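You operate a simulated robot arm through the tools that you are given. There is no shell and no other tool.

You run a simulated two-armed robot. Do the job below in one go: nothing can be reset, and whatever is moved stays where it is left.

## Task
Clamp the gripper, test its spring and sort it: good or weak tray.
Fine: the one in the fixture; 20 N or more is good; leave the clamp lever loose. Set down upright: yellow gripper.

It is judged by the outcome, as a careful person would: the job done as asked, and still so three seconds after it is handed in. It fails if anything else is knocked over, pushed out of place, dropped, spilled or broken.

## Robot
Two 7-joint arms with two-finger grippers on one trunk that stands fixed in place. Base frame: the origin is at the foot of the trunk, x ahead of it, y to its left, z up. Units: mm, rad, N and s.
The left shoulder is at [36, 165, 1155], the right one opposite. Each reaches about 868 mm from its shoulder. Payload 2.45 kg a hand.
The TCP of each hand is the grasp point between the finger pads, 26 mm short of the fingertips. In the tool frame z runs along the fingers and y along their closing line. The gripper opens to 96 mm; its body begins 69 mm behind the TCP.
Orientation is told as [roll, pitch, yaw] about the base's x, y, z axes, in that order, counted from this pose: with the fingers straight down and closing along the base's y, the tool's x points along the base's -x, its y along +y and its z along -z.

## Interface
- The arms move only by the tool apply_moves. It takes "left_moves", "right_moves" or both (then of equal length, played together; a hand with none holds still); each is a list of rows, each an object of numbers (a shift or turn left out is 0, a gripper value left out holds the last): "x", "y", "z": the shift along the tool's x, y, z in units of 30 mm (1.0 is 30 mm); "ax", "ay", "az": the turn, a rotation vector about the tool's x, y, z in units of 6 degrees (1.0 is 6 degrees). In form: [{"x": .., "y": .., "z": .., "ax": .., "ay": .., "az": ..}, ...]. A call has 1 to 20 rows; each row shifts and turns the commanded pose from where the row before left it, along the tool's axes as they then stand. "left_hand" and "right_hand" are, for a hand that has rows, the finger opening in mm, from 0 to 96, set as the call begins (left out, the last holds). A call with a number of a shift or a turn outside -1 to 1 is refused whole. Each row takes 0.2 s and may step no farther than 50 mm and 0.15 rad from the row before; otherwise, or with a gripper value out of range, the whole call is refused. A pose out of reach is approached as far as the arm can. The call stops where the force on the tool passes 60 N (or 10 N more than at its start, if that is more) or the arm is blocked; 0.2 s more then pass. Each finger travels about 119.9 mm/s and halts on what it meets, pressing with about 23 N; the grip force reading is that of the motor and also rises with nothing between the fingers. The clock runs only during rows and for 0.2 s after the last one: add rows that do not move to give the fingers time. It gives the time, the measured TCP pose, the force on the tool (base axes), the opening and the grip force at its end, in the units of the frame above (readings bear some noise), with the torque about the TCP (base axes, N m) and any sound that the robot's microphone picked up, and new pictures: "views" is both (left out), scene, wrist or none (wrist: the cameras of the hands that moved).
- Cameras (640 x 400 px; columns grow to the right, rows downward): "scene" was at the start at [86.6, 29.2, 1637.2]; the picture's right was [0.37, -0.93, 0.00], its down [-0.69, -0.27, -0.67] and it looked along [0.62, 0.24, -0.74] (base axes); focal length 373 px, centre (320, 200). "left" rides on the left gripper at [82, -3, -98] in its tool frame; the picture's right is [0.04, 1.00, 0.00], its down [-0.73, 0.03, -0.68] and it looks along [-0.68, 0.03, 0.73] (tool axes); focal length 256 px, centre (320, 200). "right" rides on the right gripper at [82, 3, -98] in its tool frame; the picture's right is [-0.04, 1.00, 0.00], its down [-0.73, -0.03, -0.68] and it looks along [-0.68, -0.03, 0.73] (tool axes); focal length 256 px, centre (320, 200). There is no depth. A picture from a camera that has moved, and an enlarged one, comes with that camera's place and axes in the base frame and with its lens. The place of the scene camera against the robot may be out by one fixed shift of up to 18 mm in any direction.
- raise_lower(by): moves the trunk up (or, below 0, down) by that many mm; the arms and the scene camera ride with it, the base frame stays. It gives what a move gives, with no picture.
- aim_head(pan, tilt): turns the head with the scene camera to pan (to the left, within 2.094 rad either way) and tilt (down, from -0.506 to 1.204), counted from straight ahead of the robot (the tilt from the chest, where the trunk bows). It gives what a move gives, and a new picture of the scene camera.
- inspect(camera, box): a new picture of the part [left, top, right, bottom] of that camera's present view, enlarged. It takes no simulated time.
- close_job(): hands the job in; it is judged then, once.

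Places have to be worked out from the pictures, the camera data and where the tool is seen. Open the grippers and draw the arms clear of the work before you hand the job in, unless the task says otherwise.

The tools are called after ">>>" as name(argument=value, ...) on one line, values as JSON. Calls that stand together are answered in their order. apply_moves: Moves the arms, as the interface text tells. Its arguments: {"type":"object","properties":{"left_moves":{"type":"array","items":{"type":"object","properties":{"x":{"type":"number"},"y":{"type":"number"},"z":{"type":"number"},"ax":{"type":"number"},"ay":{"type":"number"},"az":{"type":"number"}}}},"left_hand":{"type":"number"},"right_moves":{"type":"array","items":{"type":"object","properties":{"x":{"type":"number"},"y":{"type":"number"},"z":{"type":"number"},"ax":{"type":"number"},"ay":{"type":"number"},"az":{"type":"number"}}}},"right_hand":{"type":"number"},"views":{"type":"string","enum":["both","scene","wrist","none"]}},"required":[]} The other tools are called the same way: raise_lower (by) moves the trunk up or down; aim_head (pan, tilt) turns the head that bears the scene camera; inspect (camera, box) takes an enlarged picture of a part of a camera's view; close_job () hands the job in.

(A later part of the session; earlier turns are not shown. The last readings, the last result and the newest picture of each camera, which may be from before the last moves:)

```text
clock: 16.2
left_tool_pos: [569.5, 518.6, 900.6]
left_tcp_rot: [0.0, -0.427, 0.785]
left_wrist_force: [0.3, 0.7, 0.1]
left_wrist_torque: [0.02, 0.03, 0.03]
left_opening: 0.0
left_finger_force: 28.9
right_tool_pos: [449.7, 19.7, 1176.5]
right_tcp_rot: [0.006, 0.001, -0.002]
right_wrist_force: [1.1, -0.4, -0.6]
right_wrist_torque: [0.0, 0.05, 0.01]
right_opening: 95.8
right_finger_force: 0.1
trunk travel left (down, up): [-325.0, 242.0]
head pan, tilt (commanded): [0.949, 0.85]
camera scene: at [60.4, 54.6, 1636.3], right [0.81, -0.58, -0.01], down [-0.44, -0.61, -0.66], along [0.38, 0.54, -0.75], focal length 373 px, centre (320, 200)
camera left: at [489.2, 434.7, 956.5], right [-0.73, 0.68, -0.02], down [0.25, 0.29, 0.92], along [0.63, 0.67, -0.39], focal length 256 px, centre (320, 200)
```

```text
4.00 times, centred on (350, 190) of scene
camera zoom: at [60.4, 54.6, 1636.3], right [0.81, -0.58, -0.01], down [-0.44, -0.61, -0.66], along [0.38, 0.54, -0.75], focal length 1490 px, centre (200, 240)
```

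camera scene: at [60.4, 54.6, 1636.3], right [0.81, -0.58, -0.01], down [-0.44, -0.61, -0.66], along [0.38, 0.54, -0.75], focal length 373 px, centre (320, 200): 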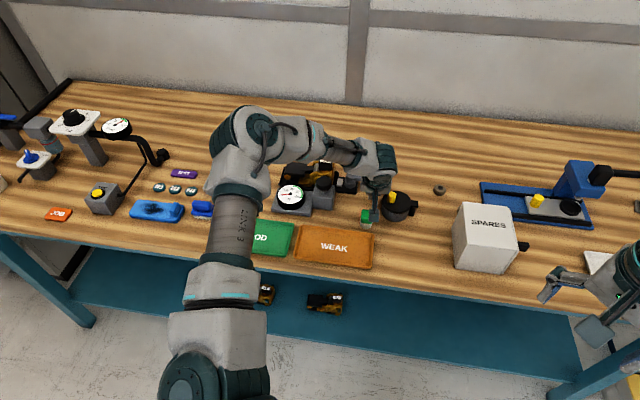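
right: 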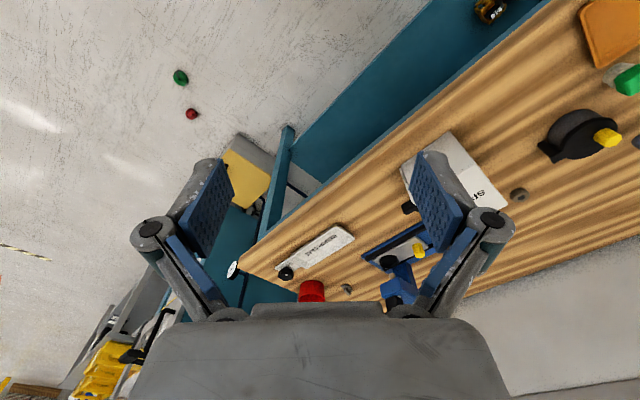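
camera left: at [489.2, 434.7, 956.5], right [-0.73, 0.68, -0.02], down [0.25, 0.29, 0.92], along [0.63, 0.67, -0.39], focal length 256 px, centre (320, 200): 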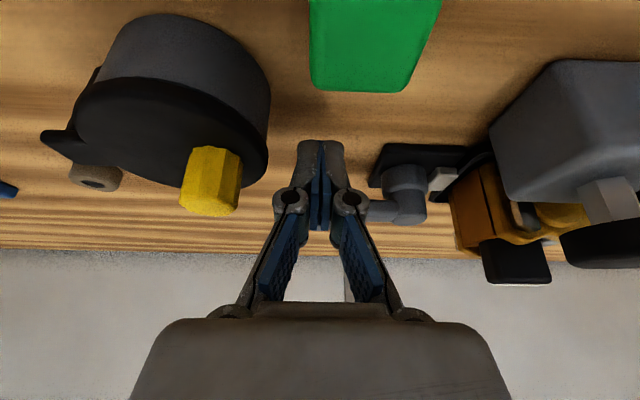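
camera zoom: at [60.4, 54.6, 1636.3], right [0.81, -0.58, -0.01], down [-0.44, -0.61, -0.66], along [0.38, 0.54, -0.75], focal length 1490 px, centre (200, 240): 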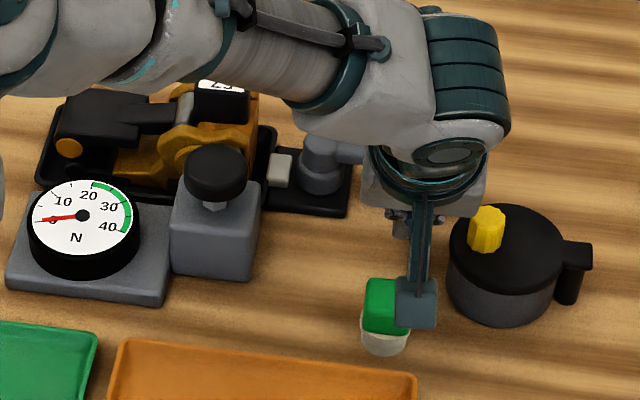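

Everything is still in place relative to the trays. I'll lift over the lever to its far side (θ≈30° tilt), so that I can draw it towards the robot.

>>> apply_moves(left_moves=[{"x": -0.346, "z": -0.758}, {"x": -0.346, "z": -0.758}, {"x": -0.346, "z": -0.758}, {"ay": -0.92}, {"x": -0.765, "y": 0.05, "z": 0.442}, {"x": -0.765, "y": 0.05, "z": 0.442}, {"x": -0.765, "y": 0.05, "z": 0.442}, {"x": -0.765, "y": 0.05, "z": 0.442}, {}], views="both")

>>> inspect(camera="left", box=[200, 0, 520, 220])

>>> inspect(camera="scene", box=[270, 120, 430, 220])

```text
clock: 18.2
left_tool_pos: [638.8, 604.5, 970.3]
left_tcp_rot: [-0.002, -0.516, 0.786]
left_wrist_force: [-0.1, 0.0, 0.8]
left_wrist_torque: [0.02, -0.02, 0.02]
left_opening: 0.3
left_finger_force: 28.2
right_tool_pos: [448.4, 25.4, 1176.8]
right_tcp_rot: [0.0, -0.001, -0.002]
right_wrist_force: [-0.3, 1.2, -0.3]
right_wrist_torque: [-0.01, -0.05, 0.0]
right_opening: 95.9
right_finger_force: 0.1
trunk travel left (down, up): [-325.0, 242.0]
head pan, tilt (commanded): [0.949, 0.85]
camera scene: at [59.6, 63.5, 1636.0], right [0.81, -0.58, 0.0], down [-0.44, -0.61, -0.66], along [0.38, 0.53, -0.75], focal length 373 px, centre (320, 200)
camera left: at [556.0, 517.3, 1015.6], right [-0.73, 0.68, -0.02], down [0.19, 0.24, 0.95], along [0.66, 0.69, -0.3], focal length 256 px, centre (320, 200)
```

scene: 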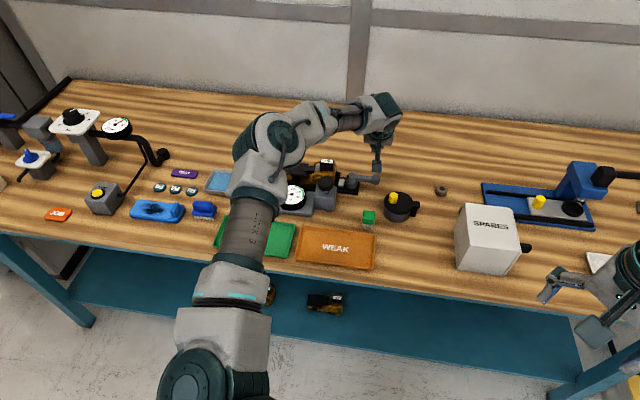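
left: 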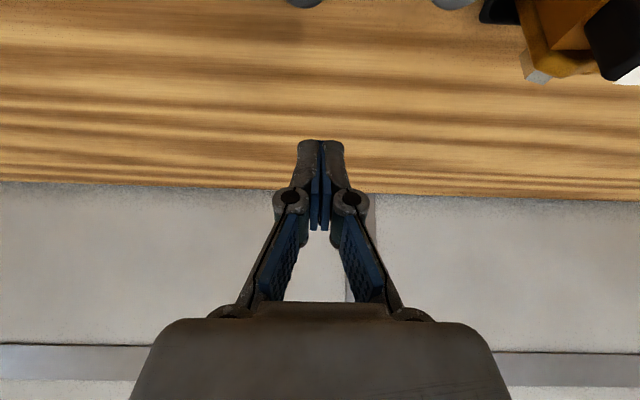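

```text
1.82 times, centred on (360, 110) of left
camera zoom: at [556.0, 517.3, 1015.6], right [-0.73, 0.68, -0.02], down [0.19, 0.24, 0.95], along [0.66, 0.69, -0.3], focal length 465 px, centre (247, 364)
```

zoom: 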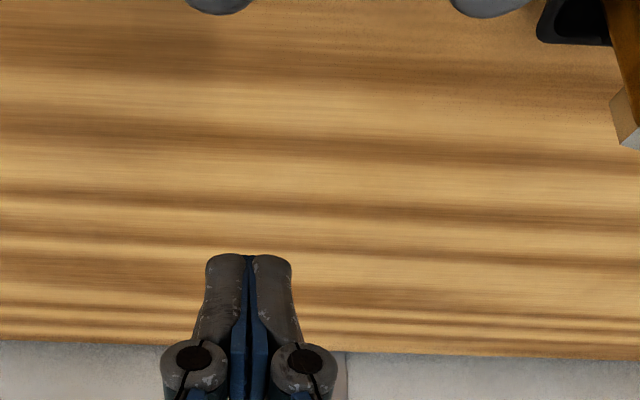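

```text
4.00 times, centred on (350, 170) of scene
camera zoom: at [59.6, 63.5, 1636.0], right [0.81, -0.58, 0.0], down [-0.44, -0.61, -0.66], along [0.38, 0.53, -0.75], focal length 1490 px, centre (200, 320)
```

zoom: 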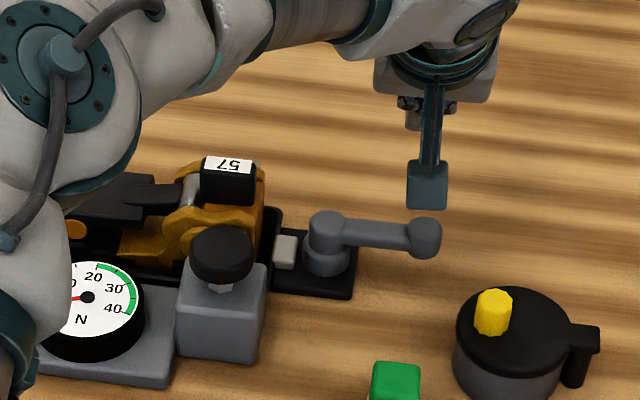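

The ball's far edge shows at about d 845, and the fingers are at l 24, d 879. I'll descend behind the lever, shifting 6 mm outward.

>>> apply_moves(left_moves=[{"x": 0.4, "y": -0.067, "z": 0.705}, {"x": 0.4, "y": -0.067, "z": 0.705}, {"x": 0.4, "y": -0.067, "z": 0.705}, {}], views="both")

>>> inspect(camera="left", box=[200, 0, 520, 220])

>>> inspect(camera="scene", box=[270, 120, 430, 220])

```text
clock: 19.2
left_tool_pos: [639.8, 601.6, 900.0]
left_tcp_rot: [-0.003, -0.518, 0.786]
left_wrist_force: [0.2, -0.3, -0.2]
left_wrist_torque: [-0.01, 0.01, -0.02]
left_opening: 0.2
left_finger_force: 28.8
right_tool_pos: [448.5, 24.9, 1176.6]
right_tcp_rot: [0.001, -0.002, -0.003]
right_wrist_force: [-0.5, 0.2, 0.8]
right_wrist_torque: [-0.05, -0.02, 0.01]
right_opening: 96.0
right_finger_force: 0.1
trunk travel left (down, up): [-325.0, 242.0]
head pan, tilt (commanded): [0.949, 0.85]
camera scene: at [59.9, 63.5, 1636.0], right [0.81, -0.58, 0.0], down [-0.44, -0.61, -0.66], along [0.38, 0.53, -0.75], focal length 373 px, centre (320, 200)
camera left: at [557.8, 513.5, 944.1], right [-0.73, 0.68, -0.02], down [0.19, 0.24, 0.95], along [0.66, 0.69, -0.3], focal length 256 px, centre (320, 200)
```

scene: 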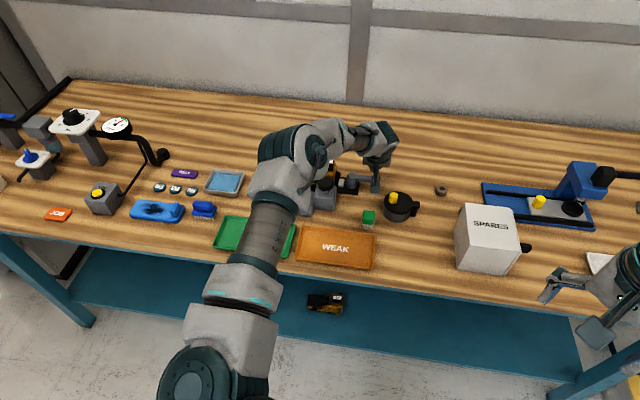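
left: 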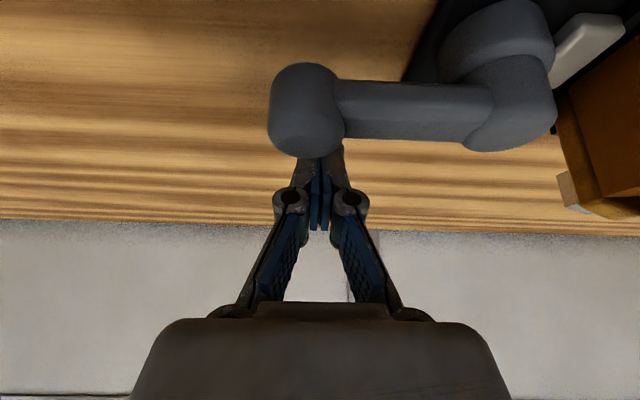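

```text
1.82 times, centred on (360, 110) of left
camera zoom: at [557.8, 513.5, 944.1], right [-0.73, 0.68, -0.02], down [0.19, 0.24, 0.95], along [0.66, 0.69, -0.3], focal length 465 px, centre (247, 364)
```

zoom: 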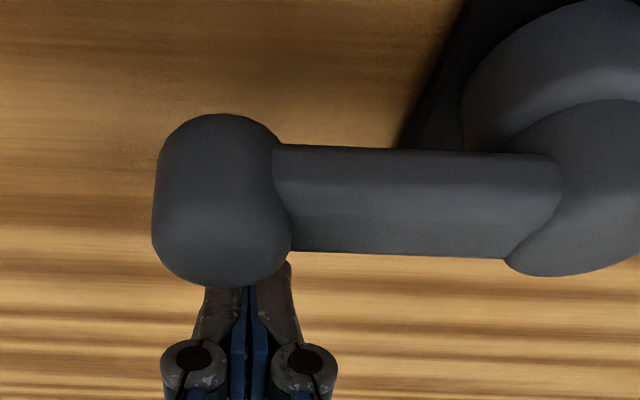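

```text
4.00 times, centred on (350, 170) of scene
camera zoom: at [59.9, 63.5, 1636.0], right [0.81, -0.58, 0.0], down [-0.44, -0.61, -0.66], along [0.38, 0.53, -0.75], focal length 1490 px, centre (200, 320)
```

zoom: 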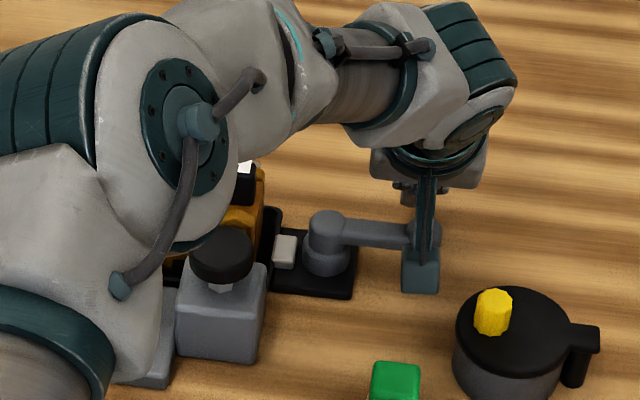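

The fingers are now behind the ball (about 25 mm gap). I'll draw towards the robot in small steps and watch force and lever angle.

>>> apply_moves(left_moves=[{"x": 0.2316, "z": -0.132}, {"x": 0.2316, "z": -0.132}, {"x": 0.2316, "z": -0.132}, {"x": 0.116, "z": -0.066}, {"x": 0.116, "z": -0.066}], views="wrist")

```text
clock: 20.4
left_tool_pos: [618.8, 574.4, 898.7]
left_tcp_rot: [-0.002, -0.518, 0.785]
left_wrist_force: [0.4, 1.4, 2.1]
left_wrist_torque: [-0.01, 0.03, -0.01]
left_opening: 0.0
left_finger_force: 28.1
right_tool_pos: [449.8, 23.3, 1176.6]
right_tcp_rot: [0.002, -0.002, -0.002]
right_wrist_force: [-0.5, 0.4, 0.0]
right_wrist_torque: [-0.02, -0.03, 0.02]
right_opening: 96.0
right_finger_force: 0.0
trunk travel left (down, up): [-325.0, 242.0]
head pan, tilt (commanded): [0.949, 0.85]
camera left: at [536.5, 487.2, 943.5], right [-0.73, 0.68, -0.02], down [0.19, 0.24, 0.95], along [0.66, 0.69, -0.3], focal length 256 px, centre (320, 200)
```

left: 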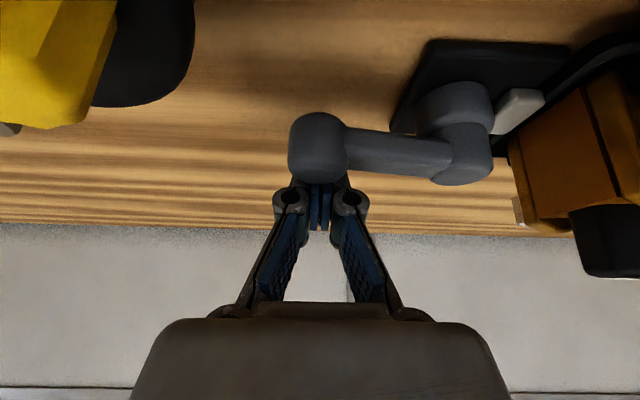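

The lever is now swinging (force only about 2 N) — this is the clamping direction. I'll follow the arc, easing the tilt as I come closer.

>>> apply_moves(left_moves=[{"x": 0.2, "y": -0.093, "z": -0.114}, {"x": 0.2, "y": -0.093, "z": -0.114}, {"ay": 1}, {"x": 0.2, "y": -0.01, "z": -0.087}, {"x": 0.2, "y": -0.01, "z": -0.087}, {}], views="both")

>>> inspect(camera="scene", box=[270, 120, 430, 220])

```text
clock: 21.8
left_tool_pos: [604.1, 551.1, 900.4]
left_tcp_rot: [-0.002, -0.411, 0.786]
left_wrist_force: [-0.2, -0.1, 1.1]
left_wrist_torque: [0.01, 0.0, -0.01]
left_opening: 0.1
left_finger_force: 28.2
right_tool_pos: [449.4, 23.5, 1176.5]
right_tcp_rot: [0.002, -0.003, -0.003]
right_wrist_force: [-0.6, -0.2, 0.3]
right_wrist_torque: [0.02, 0.0, -0.01]
right_opening: 96.1
right_finger_force: 0.0
trunk travel left (down, up): [-325.0, 242.0]
head pan, tilt (commanded): [0.949, 0.85]
camera scene: at [60.0, 63.6, 1636.0], right [0.81, -0.58, 0.0], down [-0.44, -0.61, -0.66], along [0.38, 0.53, -0.75], focal length 373 px, centre (320, 200)
camera left: at [526.2, 467.5, 956.5], right [-0.73, 0.68, -0.02], down [0.26, 0.3, 0.92], along [0.63, 0.67, -0.4], focal length 256 px, centre (320, 200)
```

scene: 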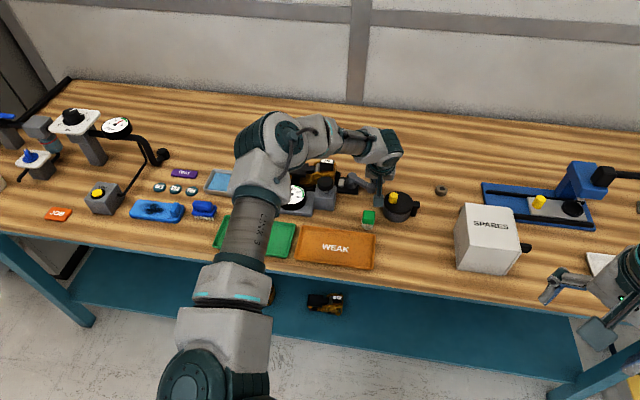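
left: 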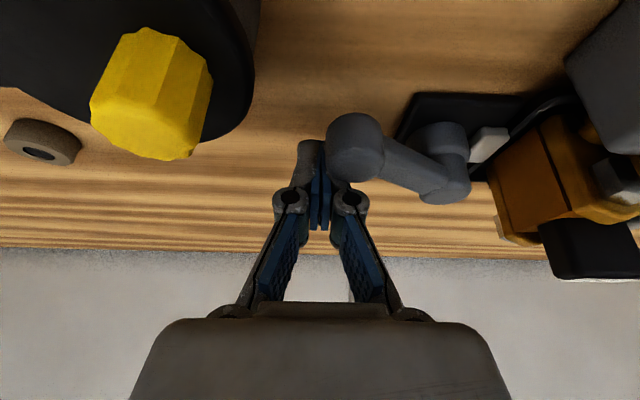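

```text
4.00 times, centred on (350, 170) of scene
camera zoom: at [60.0, 63.6, 1636.0], right [0.81, -0.58, 0.0], down [-0.44, -0.61, -0.66], along [0.38, 0.53, -0.75], focal length 1490 px, centre (200, 320)
```

zoom: 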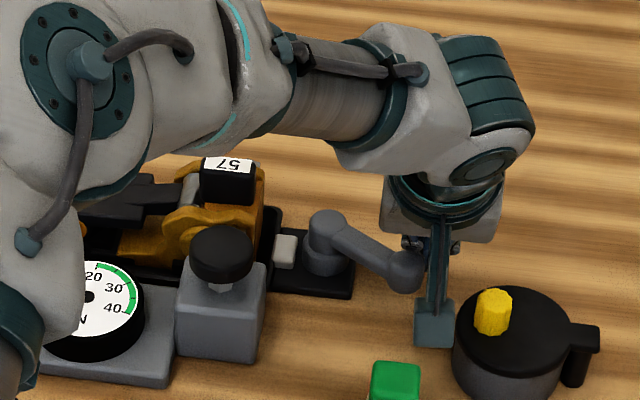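

The lever has turned about 30°, force still tiny. I'll continue round the arc to roughly 70°.

>>> apply_moves(left_moves=[{"ay": 1}, {"x": 0.195, "y": 0.061, "z": -0.038}, {"x": 0.195, "y": 0.061, "z": -0.038}, {"x": 0.195, "y": 0.061, "z": -0.038}, {"ay": 1}, {"x": 0.163, "y": 0.111, "z": -0.033}, {"x": 0.163, "y": 0.111, "z": -0.033}, {"x": 0.163, "y": 0.111, "z": -0.033}, {}], views="both")

>>> inspect(camera="scene", box=[270, 120, 430, 220])

```text
clock: 23.8
left_tool_pos: [572.4, 538.6, 896.4]
left_tcp_rot: [-0.002, -0.204, 0.785]
left_wrist_force: [1.1, -0.3, 0.1]
left_wrist_torque: [-0.03, 0.02, 0.01]
left_opening: 0.1
left_finger_force: 28.4
right_tool_pos: [448.8, 22.8, 1175.8]
right_tcp_rot: [0.003, 0.0, -0.001]
right_wrist_force: [-0.5, 0.1, -0.3]
right_wrist_torque: [-0.01, -0.02, 0.0]
right_opening: 96.3
right_finger_force: 0.0
trunk travel left (down, up): [-325.0, 242.0]
head pan, tilt (commanded): [0.949, 0.85]
camera scene: at [60.0, 63.8, 1636.0], right [0.81, -0.58, 0.0], down [-0.44, -0.61, -0.66], along [0.38, 0.53, -0.75], focal length 373 px, centre (320, 200)
camera left: at [503.2, 465.5, 975.6], right [-0.73, 0.68, -0.01], down [0.39, 0.43, 0.81], along [0.56, 0.59, -0.58], focal length 256 px, centre (320, 200)
```

scene: 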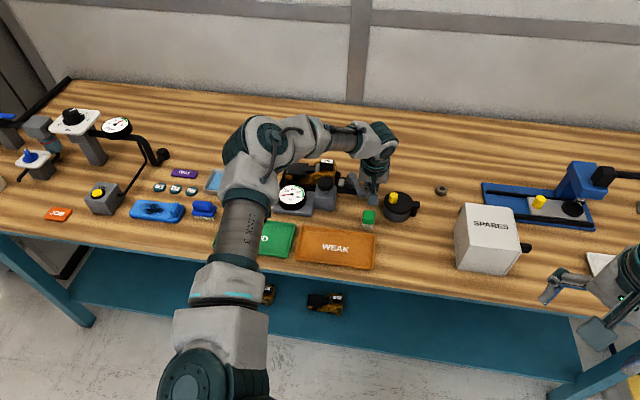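
left: 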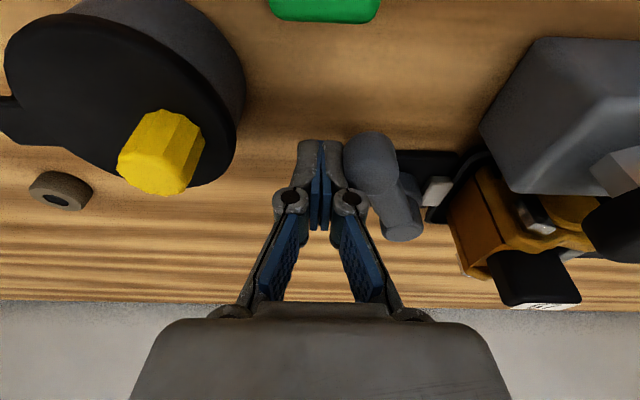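

```text
4.00 times, centred on (350, 170) of scene
camera zoom: at [60.0, 63.8, 1636.0], right [0.81, -0.58, 0.0], down [-0.44, -0.61, -0.66], along [0.38, 0.53, -0.75], focal length 1490 px, centre (200, 320)
```

zoom: 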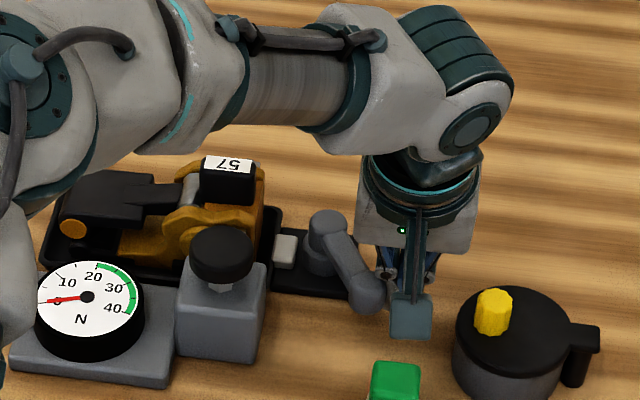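

About 60° turned. I'll continue in smaller steps to reach the clamped end stop, watching the force.

>>> apply_moves(left_moves=[{"x": 0.141, "y": 0.163, "z": -0.028}, {"x": 0.141, "y": 0.163, "z": -0.028}, {"x": 0.141, "y": 0.163, "z": -0.028}, {"x": 0.07, "y": 0.14, "z": -0.015}, {}], views="both")

>>> inspect(camera="scene", box=[270, 120, 430, 220])

```text
clock: 25.0
left_tool_pos: [547.0, 540.8, 896.2]
left_tcp_rot: [0.0, -0.202, 0.786]
left_wrist_force: [-0.9, 0.6, 0.1]
left_wrist_torque: [-0.01, 0.03, 0.02]
left_opening: 0.0
left_finger_force: 28.9
right_tool_pos: [449.3, 22.8, 1176.1]
right_tcp_rot: [0.001, -0.002, 0.0]
right_wrist_force: [0.1, -0.4, -0.1]
right_wrist_torque: [0.02, -0.01, 0.01]
right_opening: 95.9
right_finger_force: 0.1
trunk travel left (down, up): [-325.0, 242.0]
head pan, tilt (commanded): [0.949, 0.85]
camera scene: at [59.8, 63.7, 1636.0], right [0.81, -0.58, 0.0], down [-0.44, -0.61, -0.66], along [0.38, 0.53, -0.75], focal length 373 px, centre (320, 200)
camera left: at [478.7, 467.7, 975.9], right [-0.73, 0.68, -0.01], down [0.39, 0.43, 0.81], along [0.56, 0.59, -0.58], focal length 256 px, centre (320, 200)
```

scene: 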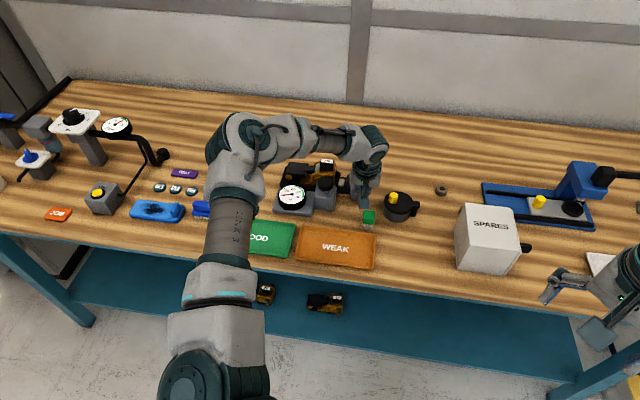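
left: 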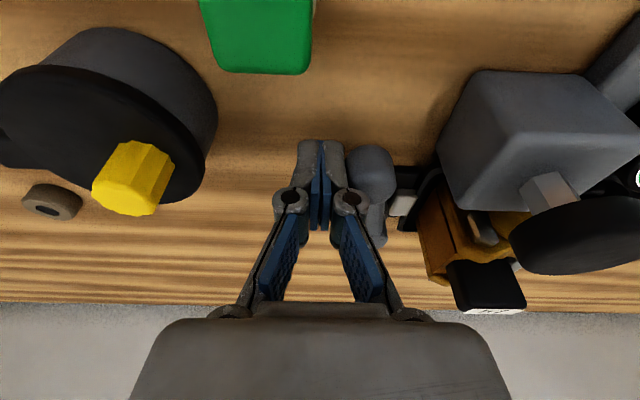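

```text
4.00 times, centred on (350, 170) of scene
camera zoom: at [59.8, 63.7, 1636.0], right [0.81, -0.58, 0.0], down [-0.44, -0.61, -0.66], along [0.38, 0.53, -0.75], focal length 1490 px, centre (200, 320)
```

zoom: 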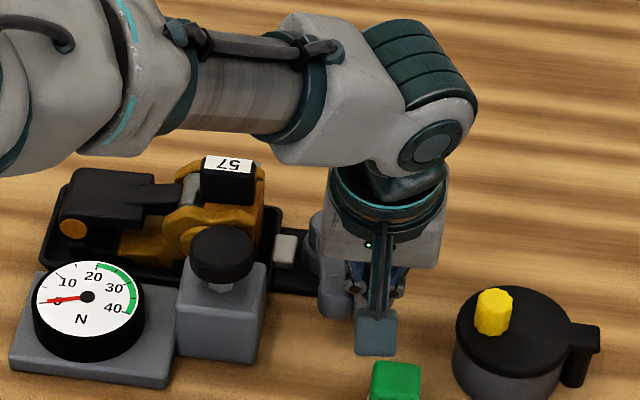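

Lever at about 80° with no resistance yet. I'll push on along −l in 4 mm steps to find the end stop.

>>> apply_moves(left_moves=[{"y": 0.133, "x": 0.03}, {"y": 0.133}, {"y": 0.133}], views="wrist")

>>> inspect(camera="left", box=[300, 100, 540, 280])

>>> inspect(camera="scene", box=[270, 120, 430, 220])

```text
clock: 25.8
left_tool_pos: [537.7, 549.0, 897.6]
left_tcp_rot: [-0.001, -0.206, 0.783]
left_wrist_force: [1.9, -2.6, 1.8]
left_wrist_torque: [0.02, 0.0, -0.01]
left_opening: 0.0
left_finger_force: 28.4
right_tool_pos: [449.9, 23.1, 1176.9]
right_tcp_rot: [0.002, -0.001, -0.001]
right_wrist_force: [0.8, 0.0, -0.8]
right_wrist_torque: [-0.02, 0.0, -0.01]
right_opening: 96.1
right_finger_force: 0.0
trunk travel left (down, up): [-325.0, 242.0]
head pan, tilt (commanded): [0.949, 0.85]
camera left: at [469.0, 475.1, 976.5], right [-0.73, 0.68, -0.01], down [0.39, 0.43, 0.81], along [0.56, 0.59, -0.58], focal length 256 px, centre (320, 200)
```

left: 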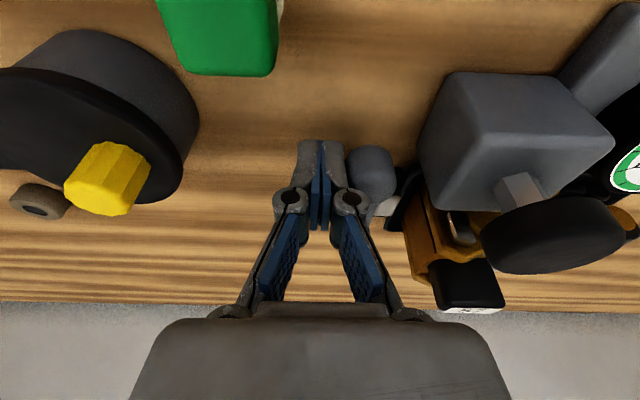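

```text
2.22 times, centred on (420, 190) of left
camera zoom: at [469.0, 475.1, 976.5], right [-0.73, 0.68, -0.01], down [0.39, 0.43, 0.81], along [0.56, 0.59, -0.58], focal length 569 px, centre (98, 222)
```

zoom: 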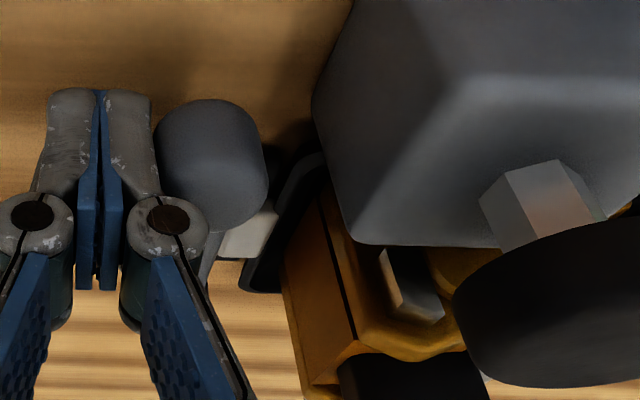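

```text
4.00 times, centred on (350, 170) of scene
camera zoom: at [59.6, 62.8, 1636.1], right [0.81, -0.58, 0.0], down [-0.44, -0.61, -0.66], along [0.38, 0.53, -0.75], focal length 1490 px, centre (200, 320)
```

zoom: 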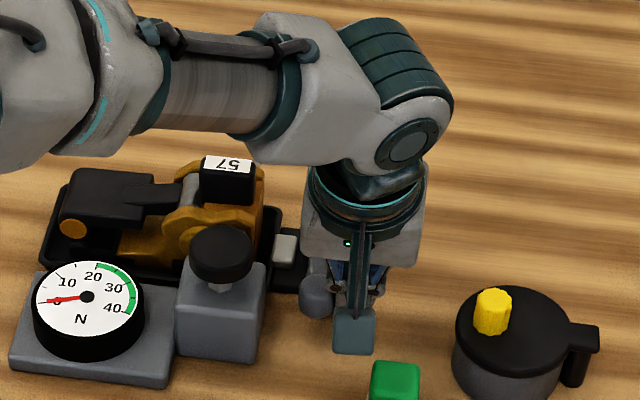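

Force rises slightly (about 3 N), lever near 90°. A few more millimetres to make sure it is fully over.

>>> apply_moves(left_moves=[{"y": 0.1}, {"y": 0.1}, {}], views="wrist")

>>> inspect(camera="scene", box=[270, 120, 430, 220])

```text
clock: 26.6
left_tool_pos: [537.1, 548.8, 898.3]
left_tcp_rot: [-0.001, -0.205, 0.781]
left_wrist_force: [19.7, -21.0, -0.6]
left_wrist_torque: [-0.05, 0.02, 0.02]
left_opening: 0.0
left_finger_force: 28.2
right_tool_pos: [451.9, 19.5, 1175.4]
right_tcp_rot: [0.006, 0.001, -0.002]
right_wrist_force: [0.7, 0.4, 1.1]
right_wrist_torque: [0.01, 0.01, 0.01]
right_opening: 95.9
right_finger_force: 0.0
trunk travel left (down, up): [-325.0, 242.0]
head pan, tilt (commanded): [0.949, 0.85]
camera left: at [468.4, 475.6, 976.4], right [-0.73, 0.68, -0.01], down [0.39, 0.43, 0.81], along [0.56, 0.59, -0.58], focal length 256 px, centre (320, 200)
```

left: 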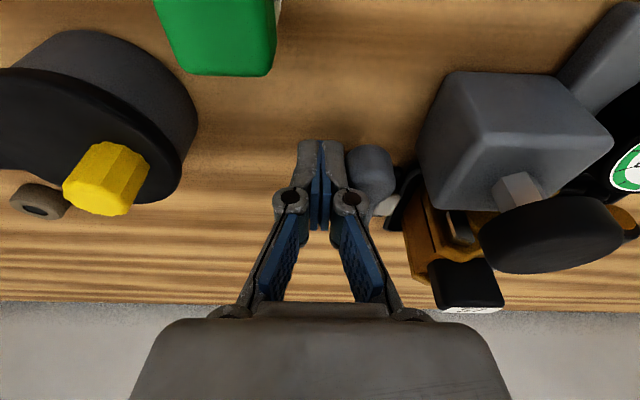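

```text
4.00 times, centred on (350, 170) of scene
camera zoom: at [64.6, 54.7, 1636.1], right [0.81, -0.58, -0.01], down [-0.44, -0.61, -0.66], along [0.38, 0.54, -0.75], focal length 1490 px, centre (200, 320)
```

zoom: 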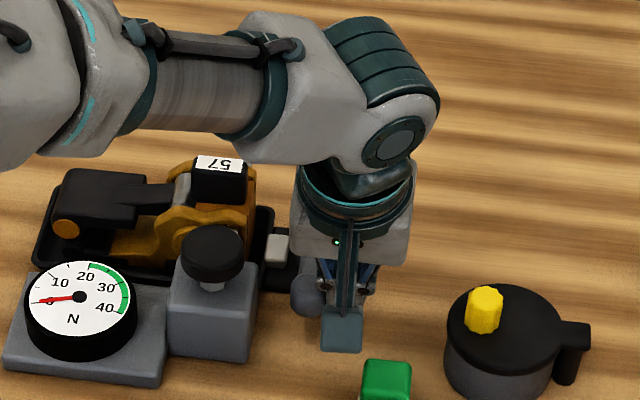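

The force jumped to 28 N against the end stop, so the lever is fully over and clamped. I'll step off sideways, rise, straighten the hand, and go to where the wrist camera looks at the knob and dial.

>>> apply_moves(left_moves=[{"y": -0.3}, {"y": -0.4}, {"x": -0.186, "z": -0.8975}, {"x": -0.186, "z": -0.8975}, {"x": -0.186, "z": -0.8975}, {"x": -0.186, "z": -0.8975}, {"ay": 1}, {"ay": 0.95}, {"x": 0.65, "y": 0.892, "z": -0.21}, {"x": 0.65, "y": 0.892, "z": -0.21}, {"x": 0.65, "y": 0.892, "z": -0.21}, {"x": 0.65, "y": 0.892, "z": -0.21}, {}], views="both")

>>> inspect(camera="left", box=[220, 60, 480, 240])

>>> inspect(camera="scene", box=[270, 130, 430, 230])

```text
clock: 29.4
left_tool_pos: [419.3, 556.9, 1033.6]
left_tcp_rot: [0.003, -0.001, 0.786]
left_wrist_force: [-0.2, 0.5, 0.5]
left_wrist_torque: [0.03, 0.02, -0.01]
left_opening: 0.0
left_finger_force: 28.1
right_tool_pos: [449.8, 21.7, 1175.0]
right_tcp_rot: [0.004, -0.001, -0.002]
right_wrist_force: [-0.2, -0.4, -0.4]
right_wrist_torque: [0.01, 0.02, -0.03]
right_opening: 96.2
right_finger_force: 0.1
trunk travel left (down, up): [-325.0, 242.0]
head pan, tilt (commanded): [0.949, 0.85]
camera scene: at [59.5, 62.2, 1636.0], right [0.81, -0.58, 0.0], down [-0.44, -0.61, -0.66], along [0.38, 0.54, -0.75], focal length 373 px, centre (320, 200)
camera left: at [364.0, 497.7, 1130.6], right [-0.73, 0.68, 0.0], down [0.5, 0.54, 0.68], along [0.46, 0.5, -0.73], focal length 256 px, centre (320, 200)
```

scene: 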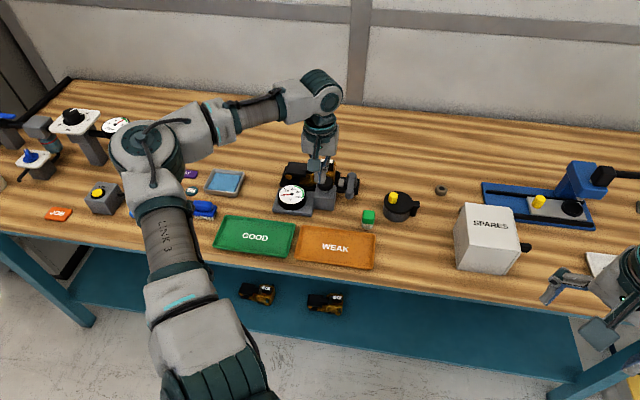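
left: 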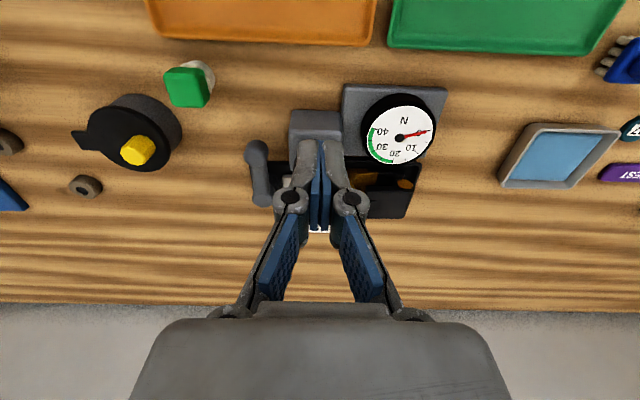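

```text
2.22 times, centred on (350, 150) of left
camera zoom: at [364.0, 497.7, 1130.6], right [-0.73, 0.68, 0.0], down [0.5, 0.54, 0.68], along [0.46, 0.5, -0.73], focal length 569 px, centre (253, 311)
```

zoom: 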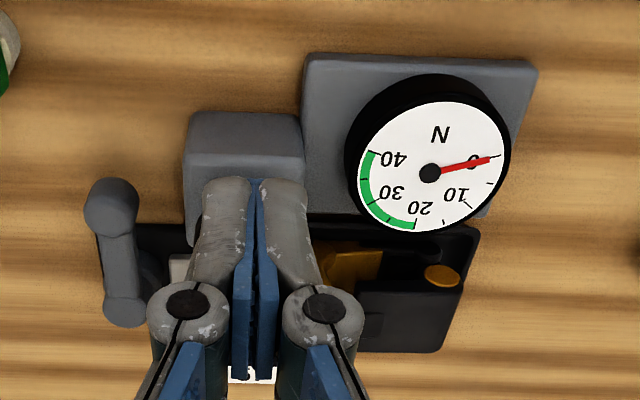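

```text
4.00 times, centred on (350, 180) of scene
camera zoom: at [59.5, 62.2, 1636.0], right [0.81, -0.58, 0.0], down [-0.44, -0.61, -0.66], along [0.38, 0.54, -0.75], focal length 1490 px, centre (200, 280)
```

zoom: 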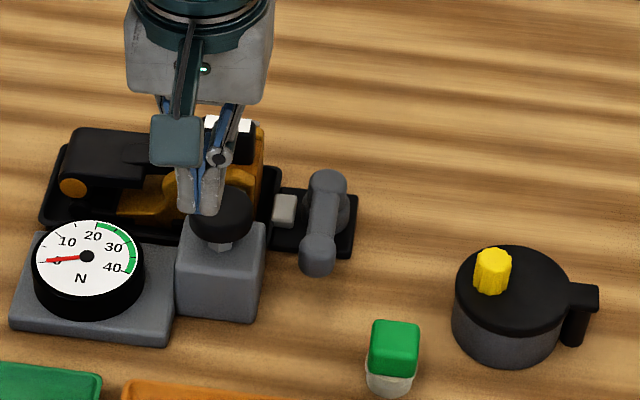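

The lever now points at the robot (clamped). I'll open the fingers to see the knob between them and locate it well.

>>> apply_moves(left_moves=[{}, {}, {}, {}], left_hand=96, views="wrist")

>>> inspect(camera="left", box=[230, 90, 430, 230])

```text
clock: 30.4
left_tool_pos: [418.6, 559.2, 1034.3]
left_tcp_rot: [-0.001, -0.001, 0.785]
left_wrist_force: [1.0, -0.5, -0.1]
left_wrist_torque: [0.04, 0.02, 0.02]
left_opening: 96.1
left_finger_force: 0.0
right_tool_pos: [448.3, 22.8, 1175.9]
right_tcp_rot: [0.001, -0.001, -0.001]
right_wrist_force: [-0.2, -0.3, 0.0]
right_wrist_torque: [0.0, 0.02, 0.02]
right_opening: 95.6
right_finger_force: 0.0
trunk travel left (down, up): [-325.0, 242.0]
head pan, tilt (commanded): [0.949, 0.85]
camera left: at [363.1, 499.3, 1130.6], right [-0.73, 0.68, 0.0], down [0.5, 0.54, 0.68], along [0.46, 0.5, -0.73], focal length 256 px, centre (320, 200)
```

left: 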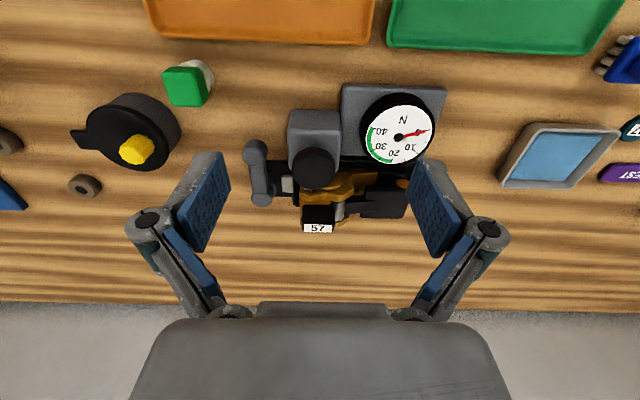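

```text
2.86 times, centred on (330, 160) of left
camera zoom: at [363.1, 499.3, 1130.6], right [-0.73, 0.68, 0.0], down [0.5, 0.54, 0.68], along [0.46, 0.5, -0.73], focal length 731 px, centre (291, 314)
```

zoom: 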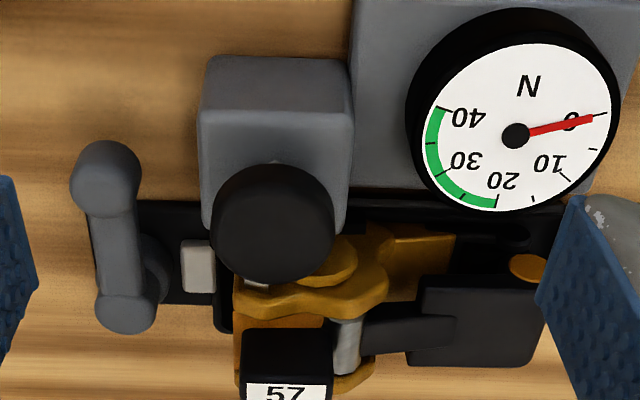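

Knob centre works out at about l −96, d 756, top near z 925–936. I'll close the fingers and hover just above it, then press gently.

>>> apply_moves(left_moves=[{}, {}, {}, {"x": -0.718, "y": -0.038, "z": 0.656}, {"x": -0.718, "y": -0.038, "z": 0.656}, {"x": -0.718, "y": -0.038, "z": 0.656}, {}], left_hand=0, views="both")

>>> inspect(camera="left", box=[230, 60, 510, 240])

>>> inspect(camera="scene", box=[260, 110, 400, 220])

```text
clock: 32.0
left_tool_pos: [466.7, 604.6, 973.5]
left_tcp_rot: [0.0, 0.0, 0.783]
left_wrist_force: [-0.7, -0.3, -0.6]
left_wrist_torque: [-0.01, 0.0, 0.0]
left_opening: 0.0
left_finger_force: 23.7
right_tool_pos: [449.1, 23.4, 1177.1]
right_tcp_rot: [0.001, -0.001, -0.001]
right_wrist_force: [-0.1, -0.7, 0.3]
right_wrist_torque: [0.03, 0.0, -0.02]
right_opening: 96.3
right_finger_force: 0.1
trunk travel left (down, up): [-325.0, 242.0]
head pan, tilt (commanded): [0.949, 0.85]
camera scene: at [58.6, 64.8, 1636.0], right [0.81, -0.58, 0.0], down [-0.44, -0.61, -0.66], along [0.38, 0.53, -0.75], focal length 373 px, centre (320, 200)
camera left: at [411.7, 542.9, 1071.2], right [-0.73, 0.68, 0.0], down [0.5, 0.54, 0.68], along [0.46, 0.5, -0.73], focal length 256 px, centre (320, 200)
```

scene: 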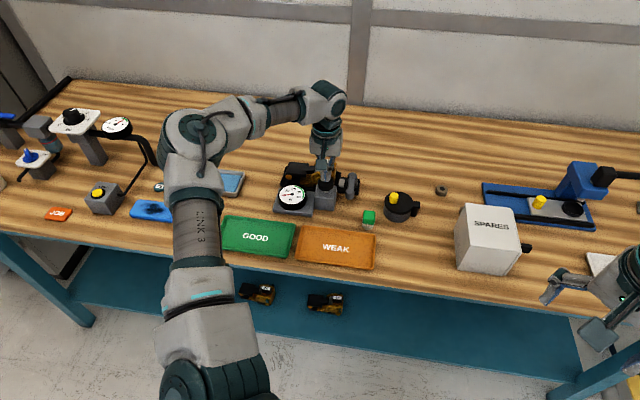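
left: 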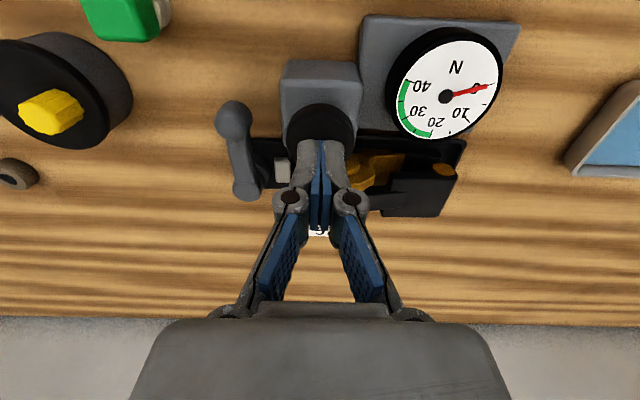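

```text
2.22 times, centred on (370, 150) of left
camera zoom: at [411.7, 542.9, 1071.2], right [-0.73, 0.68, 0.0], down [0.5, 0.54, 0.68], along [0.46, 0.5, -0.73], focal length 569 px, centre (209, 311)
```

zoom: 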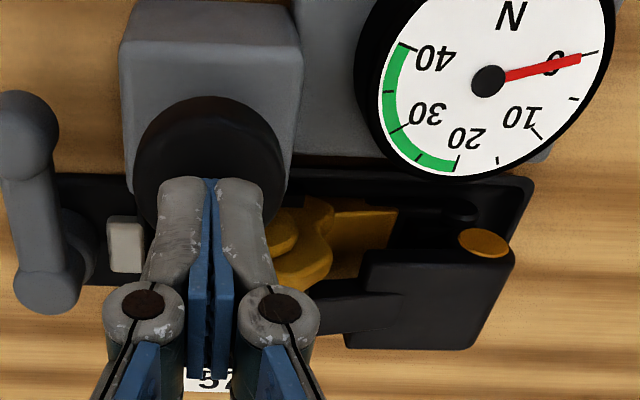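

```text
3.64 times, centred on (330, 165) of scene
camera zoom: at [58.6, 64.8, 1636.0], right [0.81, -0.58, 0.0], down [-0.44, -0.61, -0.66], along [0.38, 0.53, -0.75], focal length 1355 px, centre (284, 327)
```

zoom: 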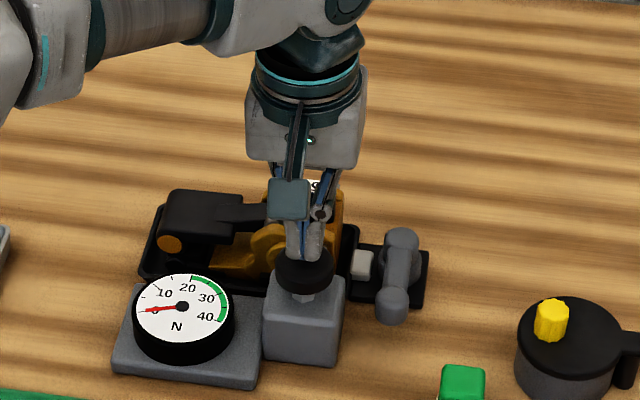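

Aligned over the knob (I'm perhaps 3 mm far), with the dial visible from both cameras. I'll descend in small steps to find contact.

>>> apply_moves(left_moves=[{"x": 0.1, "z": 0.133}, {"z": 0.133}, {"z": 0.133}, {"z": 0.1}], views="wrist")

```text
clock: 33.0
left_tool_pos: [463.6, 600.5, 957.8]
left_tcp_rot: [-0.001, 0.0, 0.786]
left_wrist_force: [-0.2, -0.7, 1.9]
left_wrist_torque: [0.02, 0.02, 0.03]
left_opening: 6.2
left_finger_force: 28.2
right_tool_pos: [447.7, 22.4, 1175.5]
right_tcp_rot: [0.001, -0.002, 0.0]
right_wrist_force: [-0.5, 0.7, -0.6]
right_wrist_torque: [0.03, -0.01, 0.02]
right_opening: 96.0
right_finger_force: 0.0
trunk travel left (down, up): [-325.0, 242.0]
head pan, tilt (commanded): [0.949, 0.85]
camera left: at [408.0, 541.0, 1055.3], right [-0.73, 0.68, 0.0], down [0.5, 0.54, 0.68], along [0.46, 0.5, -0.73], focal length 256 px, centre (320, 200)
```

left: 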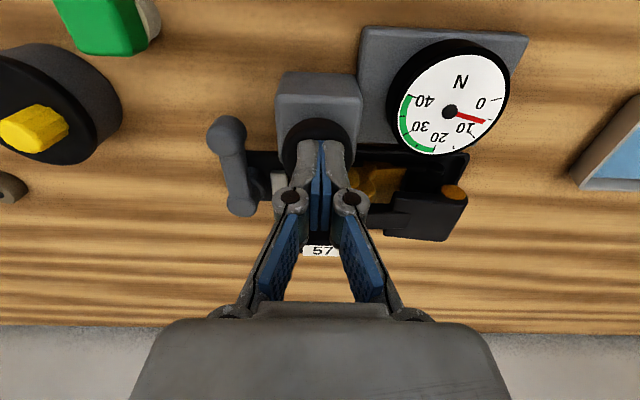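

Contact: the dial has started to rise (about 6 N). I'll press on in 2 mm steps and watch it.

>>> apply_moves(left_moves=[{"z": 0.067}, {"z": 0.067}, {}], views="wrist")

>>> inspect(camera="left", box=[370, 20, 530, 170])

>>> inspect(camera="scene", box=[260, 140, 400, 230])

```text
clock: 33.8
left_tool_pos: [462.9, 600.0, 953.2]
left_tcp_rot: [-0.003, 0.0, 0.784]
left_wrist_force: [1.6, 2.2, 2.7]
left_wrist_torque: [0.07, -0.03, -0.02]
left_opening: 5.9
left_finger_force: 28.6
right_tool_pos: [448.9, 24.2, 1177.2]
right_tcp_rot: [0.002, -0.003, -0.002]
right_wrist_force: [0.4, 0.0, 0.2]
right_wrist_torque: [-0.02, -0.02, 0.01]
right_opening: 95.7
right_finger_force: 0.0
trunk travel left (down, up): [-325.0, 242.0]
head pan, tilt (commanded): [0.949, 0.85]
camera left: at [408.0, 540.5, 1051.3], right [-0.73, 0.68, 0.0], down [0.5, 0.54, 0.68], along [0.46, 0.5, -0.73], focal length 256 px, centre (320, 200)
```

left: 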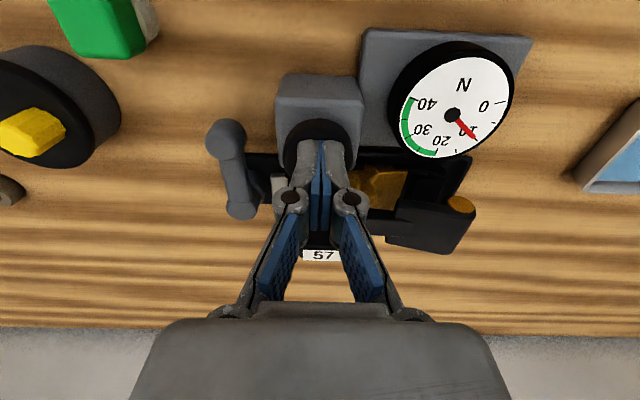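

```text
2.67 times, centred on (450, 95) of left
camera zoom: at [408.0, 540.5, 1051.3], right [-0.73, 0.68, 0.0], down [0.5, 0.54, 0.68], along [0.46, 0.5, -0.73], focal length 683 px, centre (-27, 480)
```

zoom: 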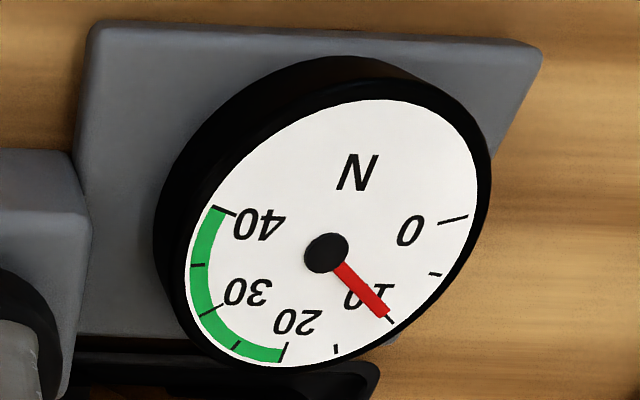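

```text
4.44 times, centred on (330, 185) of scene
camera zoom: at [58.6, 64.5, 1636.0], right [0.81, -0.58, 0.0], down [-0.44, -0.61, -0.66], along [0.38, 0.53, -0.75], focal length 1656 px, centre (276, 267)
```

zoom: 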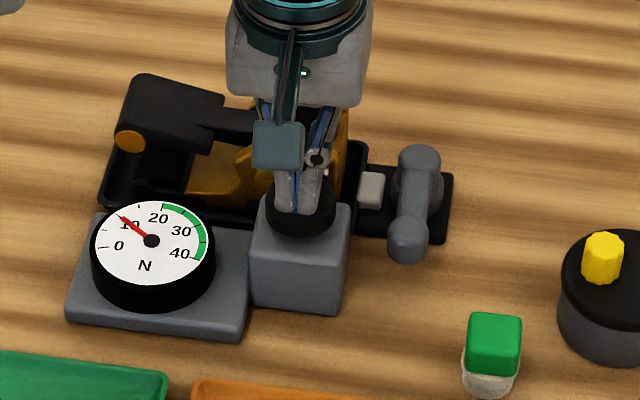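

Dial at about 10 N. The black head of the gripper looks a little different in angle — I'll check whether it is moving in its cradle before pressing further.

>>> inspect(camera="left", box=[330, 140, 500, 260])

>>> inspect(camera="scene", box=[270, 145, 370, 215])

```text
3.33 times, centred on (415, 200) of left
camera zoom: at [408.0, 540.5, 1051.3], right [-0.73, 0.68, 0.0], down [0.5, 0.54, 0.68], along [0.46, 0.5, -0.73], focal length 853 px, centre (3, 200)
```

zoom: 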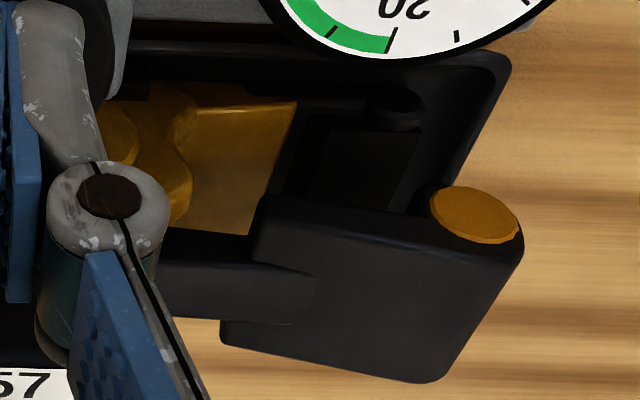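

```text
5.71 times, centred on (320, 180) of scene
camera zoom: at [58.6, 64.5, 1636.0], right [0.81, -0.58, 0.0], down [-0.44, -0.61, -0.66], along [0.38, 0.53, -0.75], focal length 2129 px, centre (320, 314)
```

zoom: 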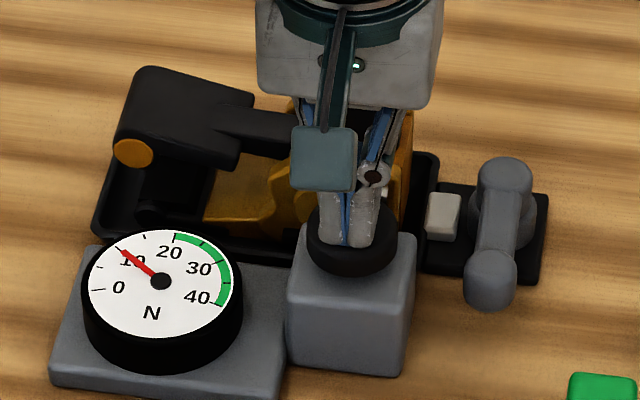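

The press lifts the gripper's sprung jaw against its spring — that is the test itself. I'll keep pressing towards the bottom of the knob's stroke.

>>> apply_moves(left_moves=[{"z": 0.067}, {"z": 0.067}, {}], views="wrist")

>>> inspect(camera="left", box=[370, 20, 530, 170])

```text
clock: 34.6
left_tool_pos: [463.5, 599.8, 950.3]
left_tcp_rot: [-0.002, 0.0, 0.786]
left_wrist_force: [1.3, 3.0, 4.9]
left_wrist_torque: [0.07, -0.04, 0.03]
left_opening: 5.9
left_finger_force: 28.6
right_tool_pos: [449.4, 23.1, 1176.0]
right_tcp_rot: [0.002, -0.003, -0.002]
right_wrist_force: [-0.1, -0.8, -0.2]
right_wrist_torque: [-0.02, -0.01, 0.01]
right_opening: 95.9
right_finger_force: 0.0
trunk travel left (down, up): [-325.0, 242.0]
head pan, tilt (commanded): [0.949, 0.85]
heard: click
camera left: at [407.9, 539.9, 1047.5], right [-0.73, 0.68, 0.0], down [0.5, 0.54, 0.68], along [0.46, 0.5, -0.73], focal length 256 px, centre (320, 200)
```

left: 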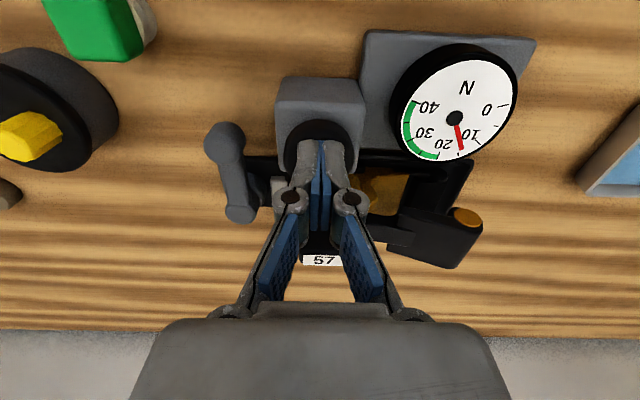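

```text
2.67 times, centred on (450, 95) of left
camera zoom: at [407.9, 539.9, 1047.5], right [-0.73, 0.68, 0.0], down [0.5, 0.54, 0.68], along [0.46, 0.5, -0.73], focal length 683 px, centre (-27, 480)
```

zoom: 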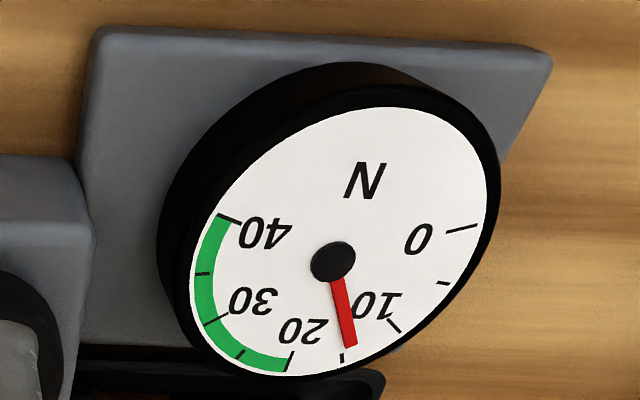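

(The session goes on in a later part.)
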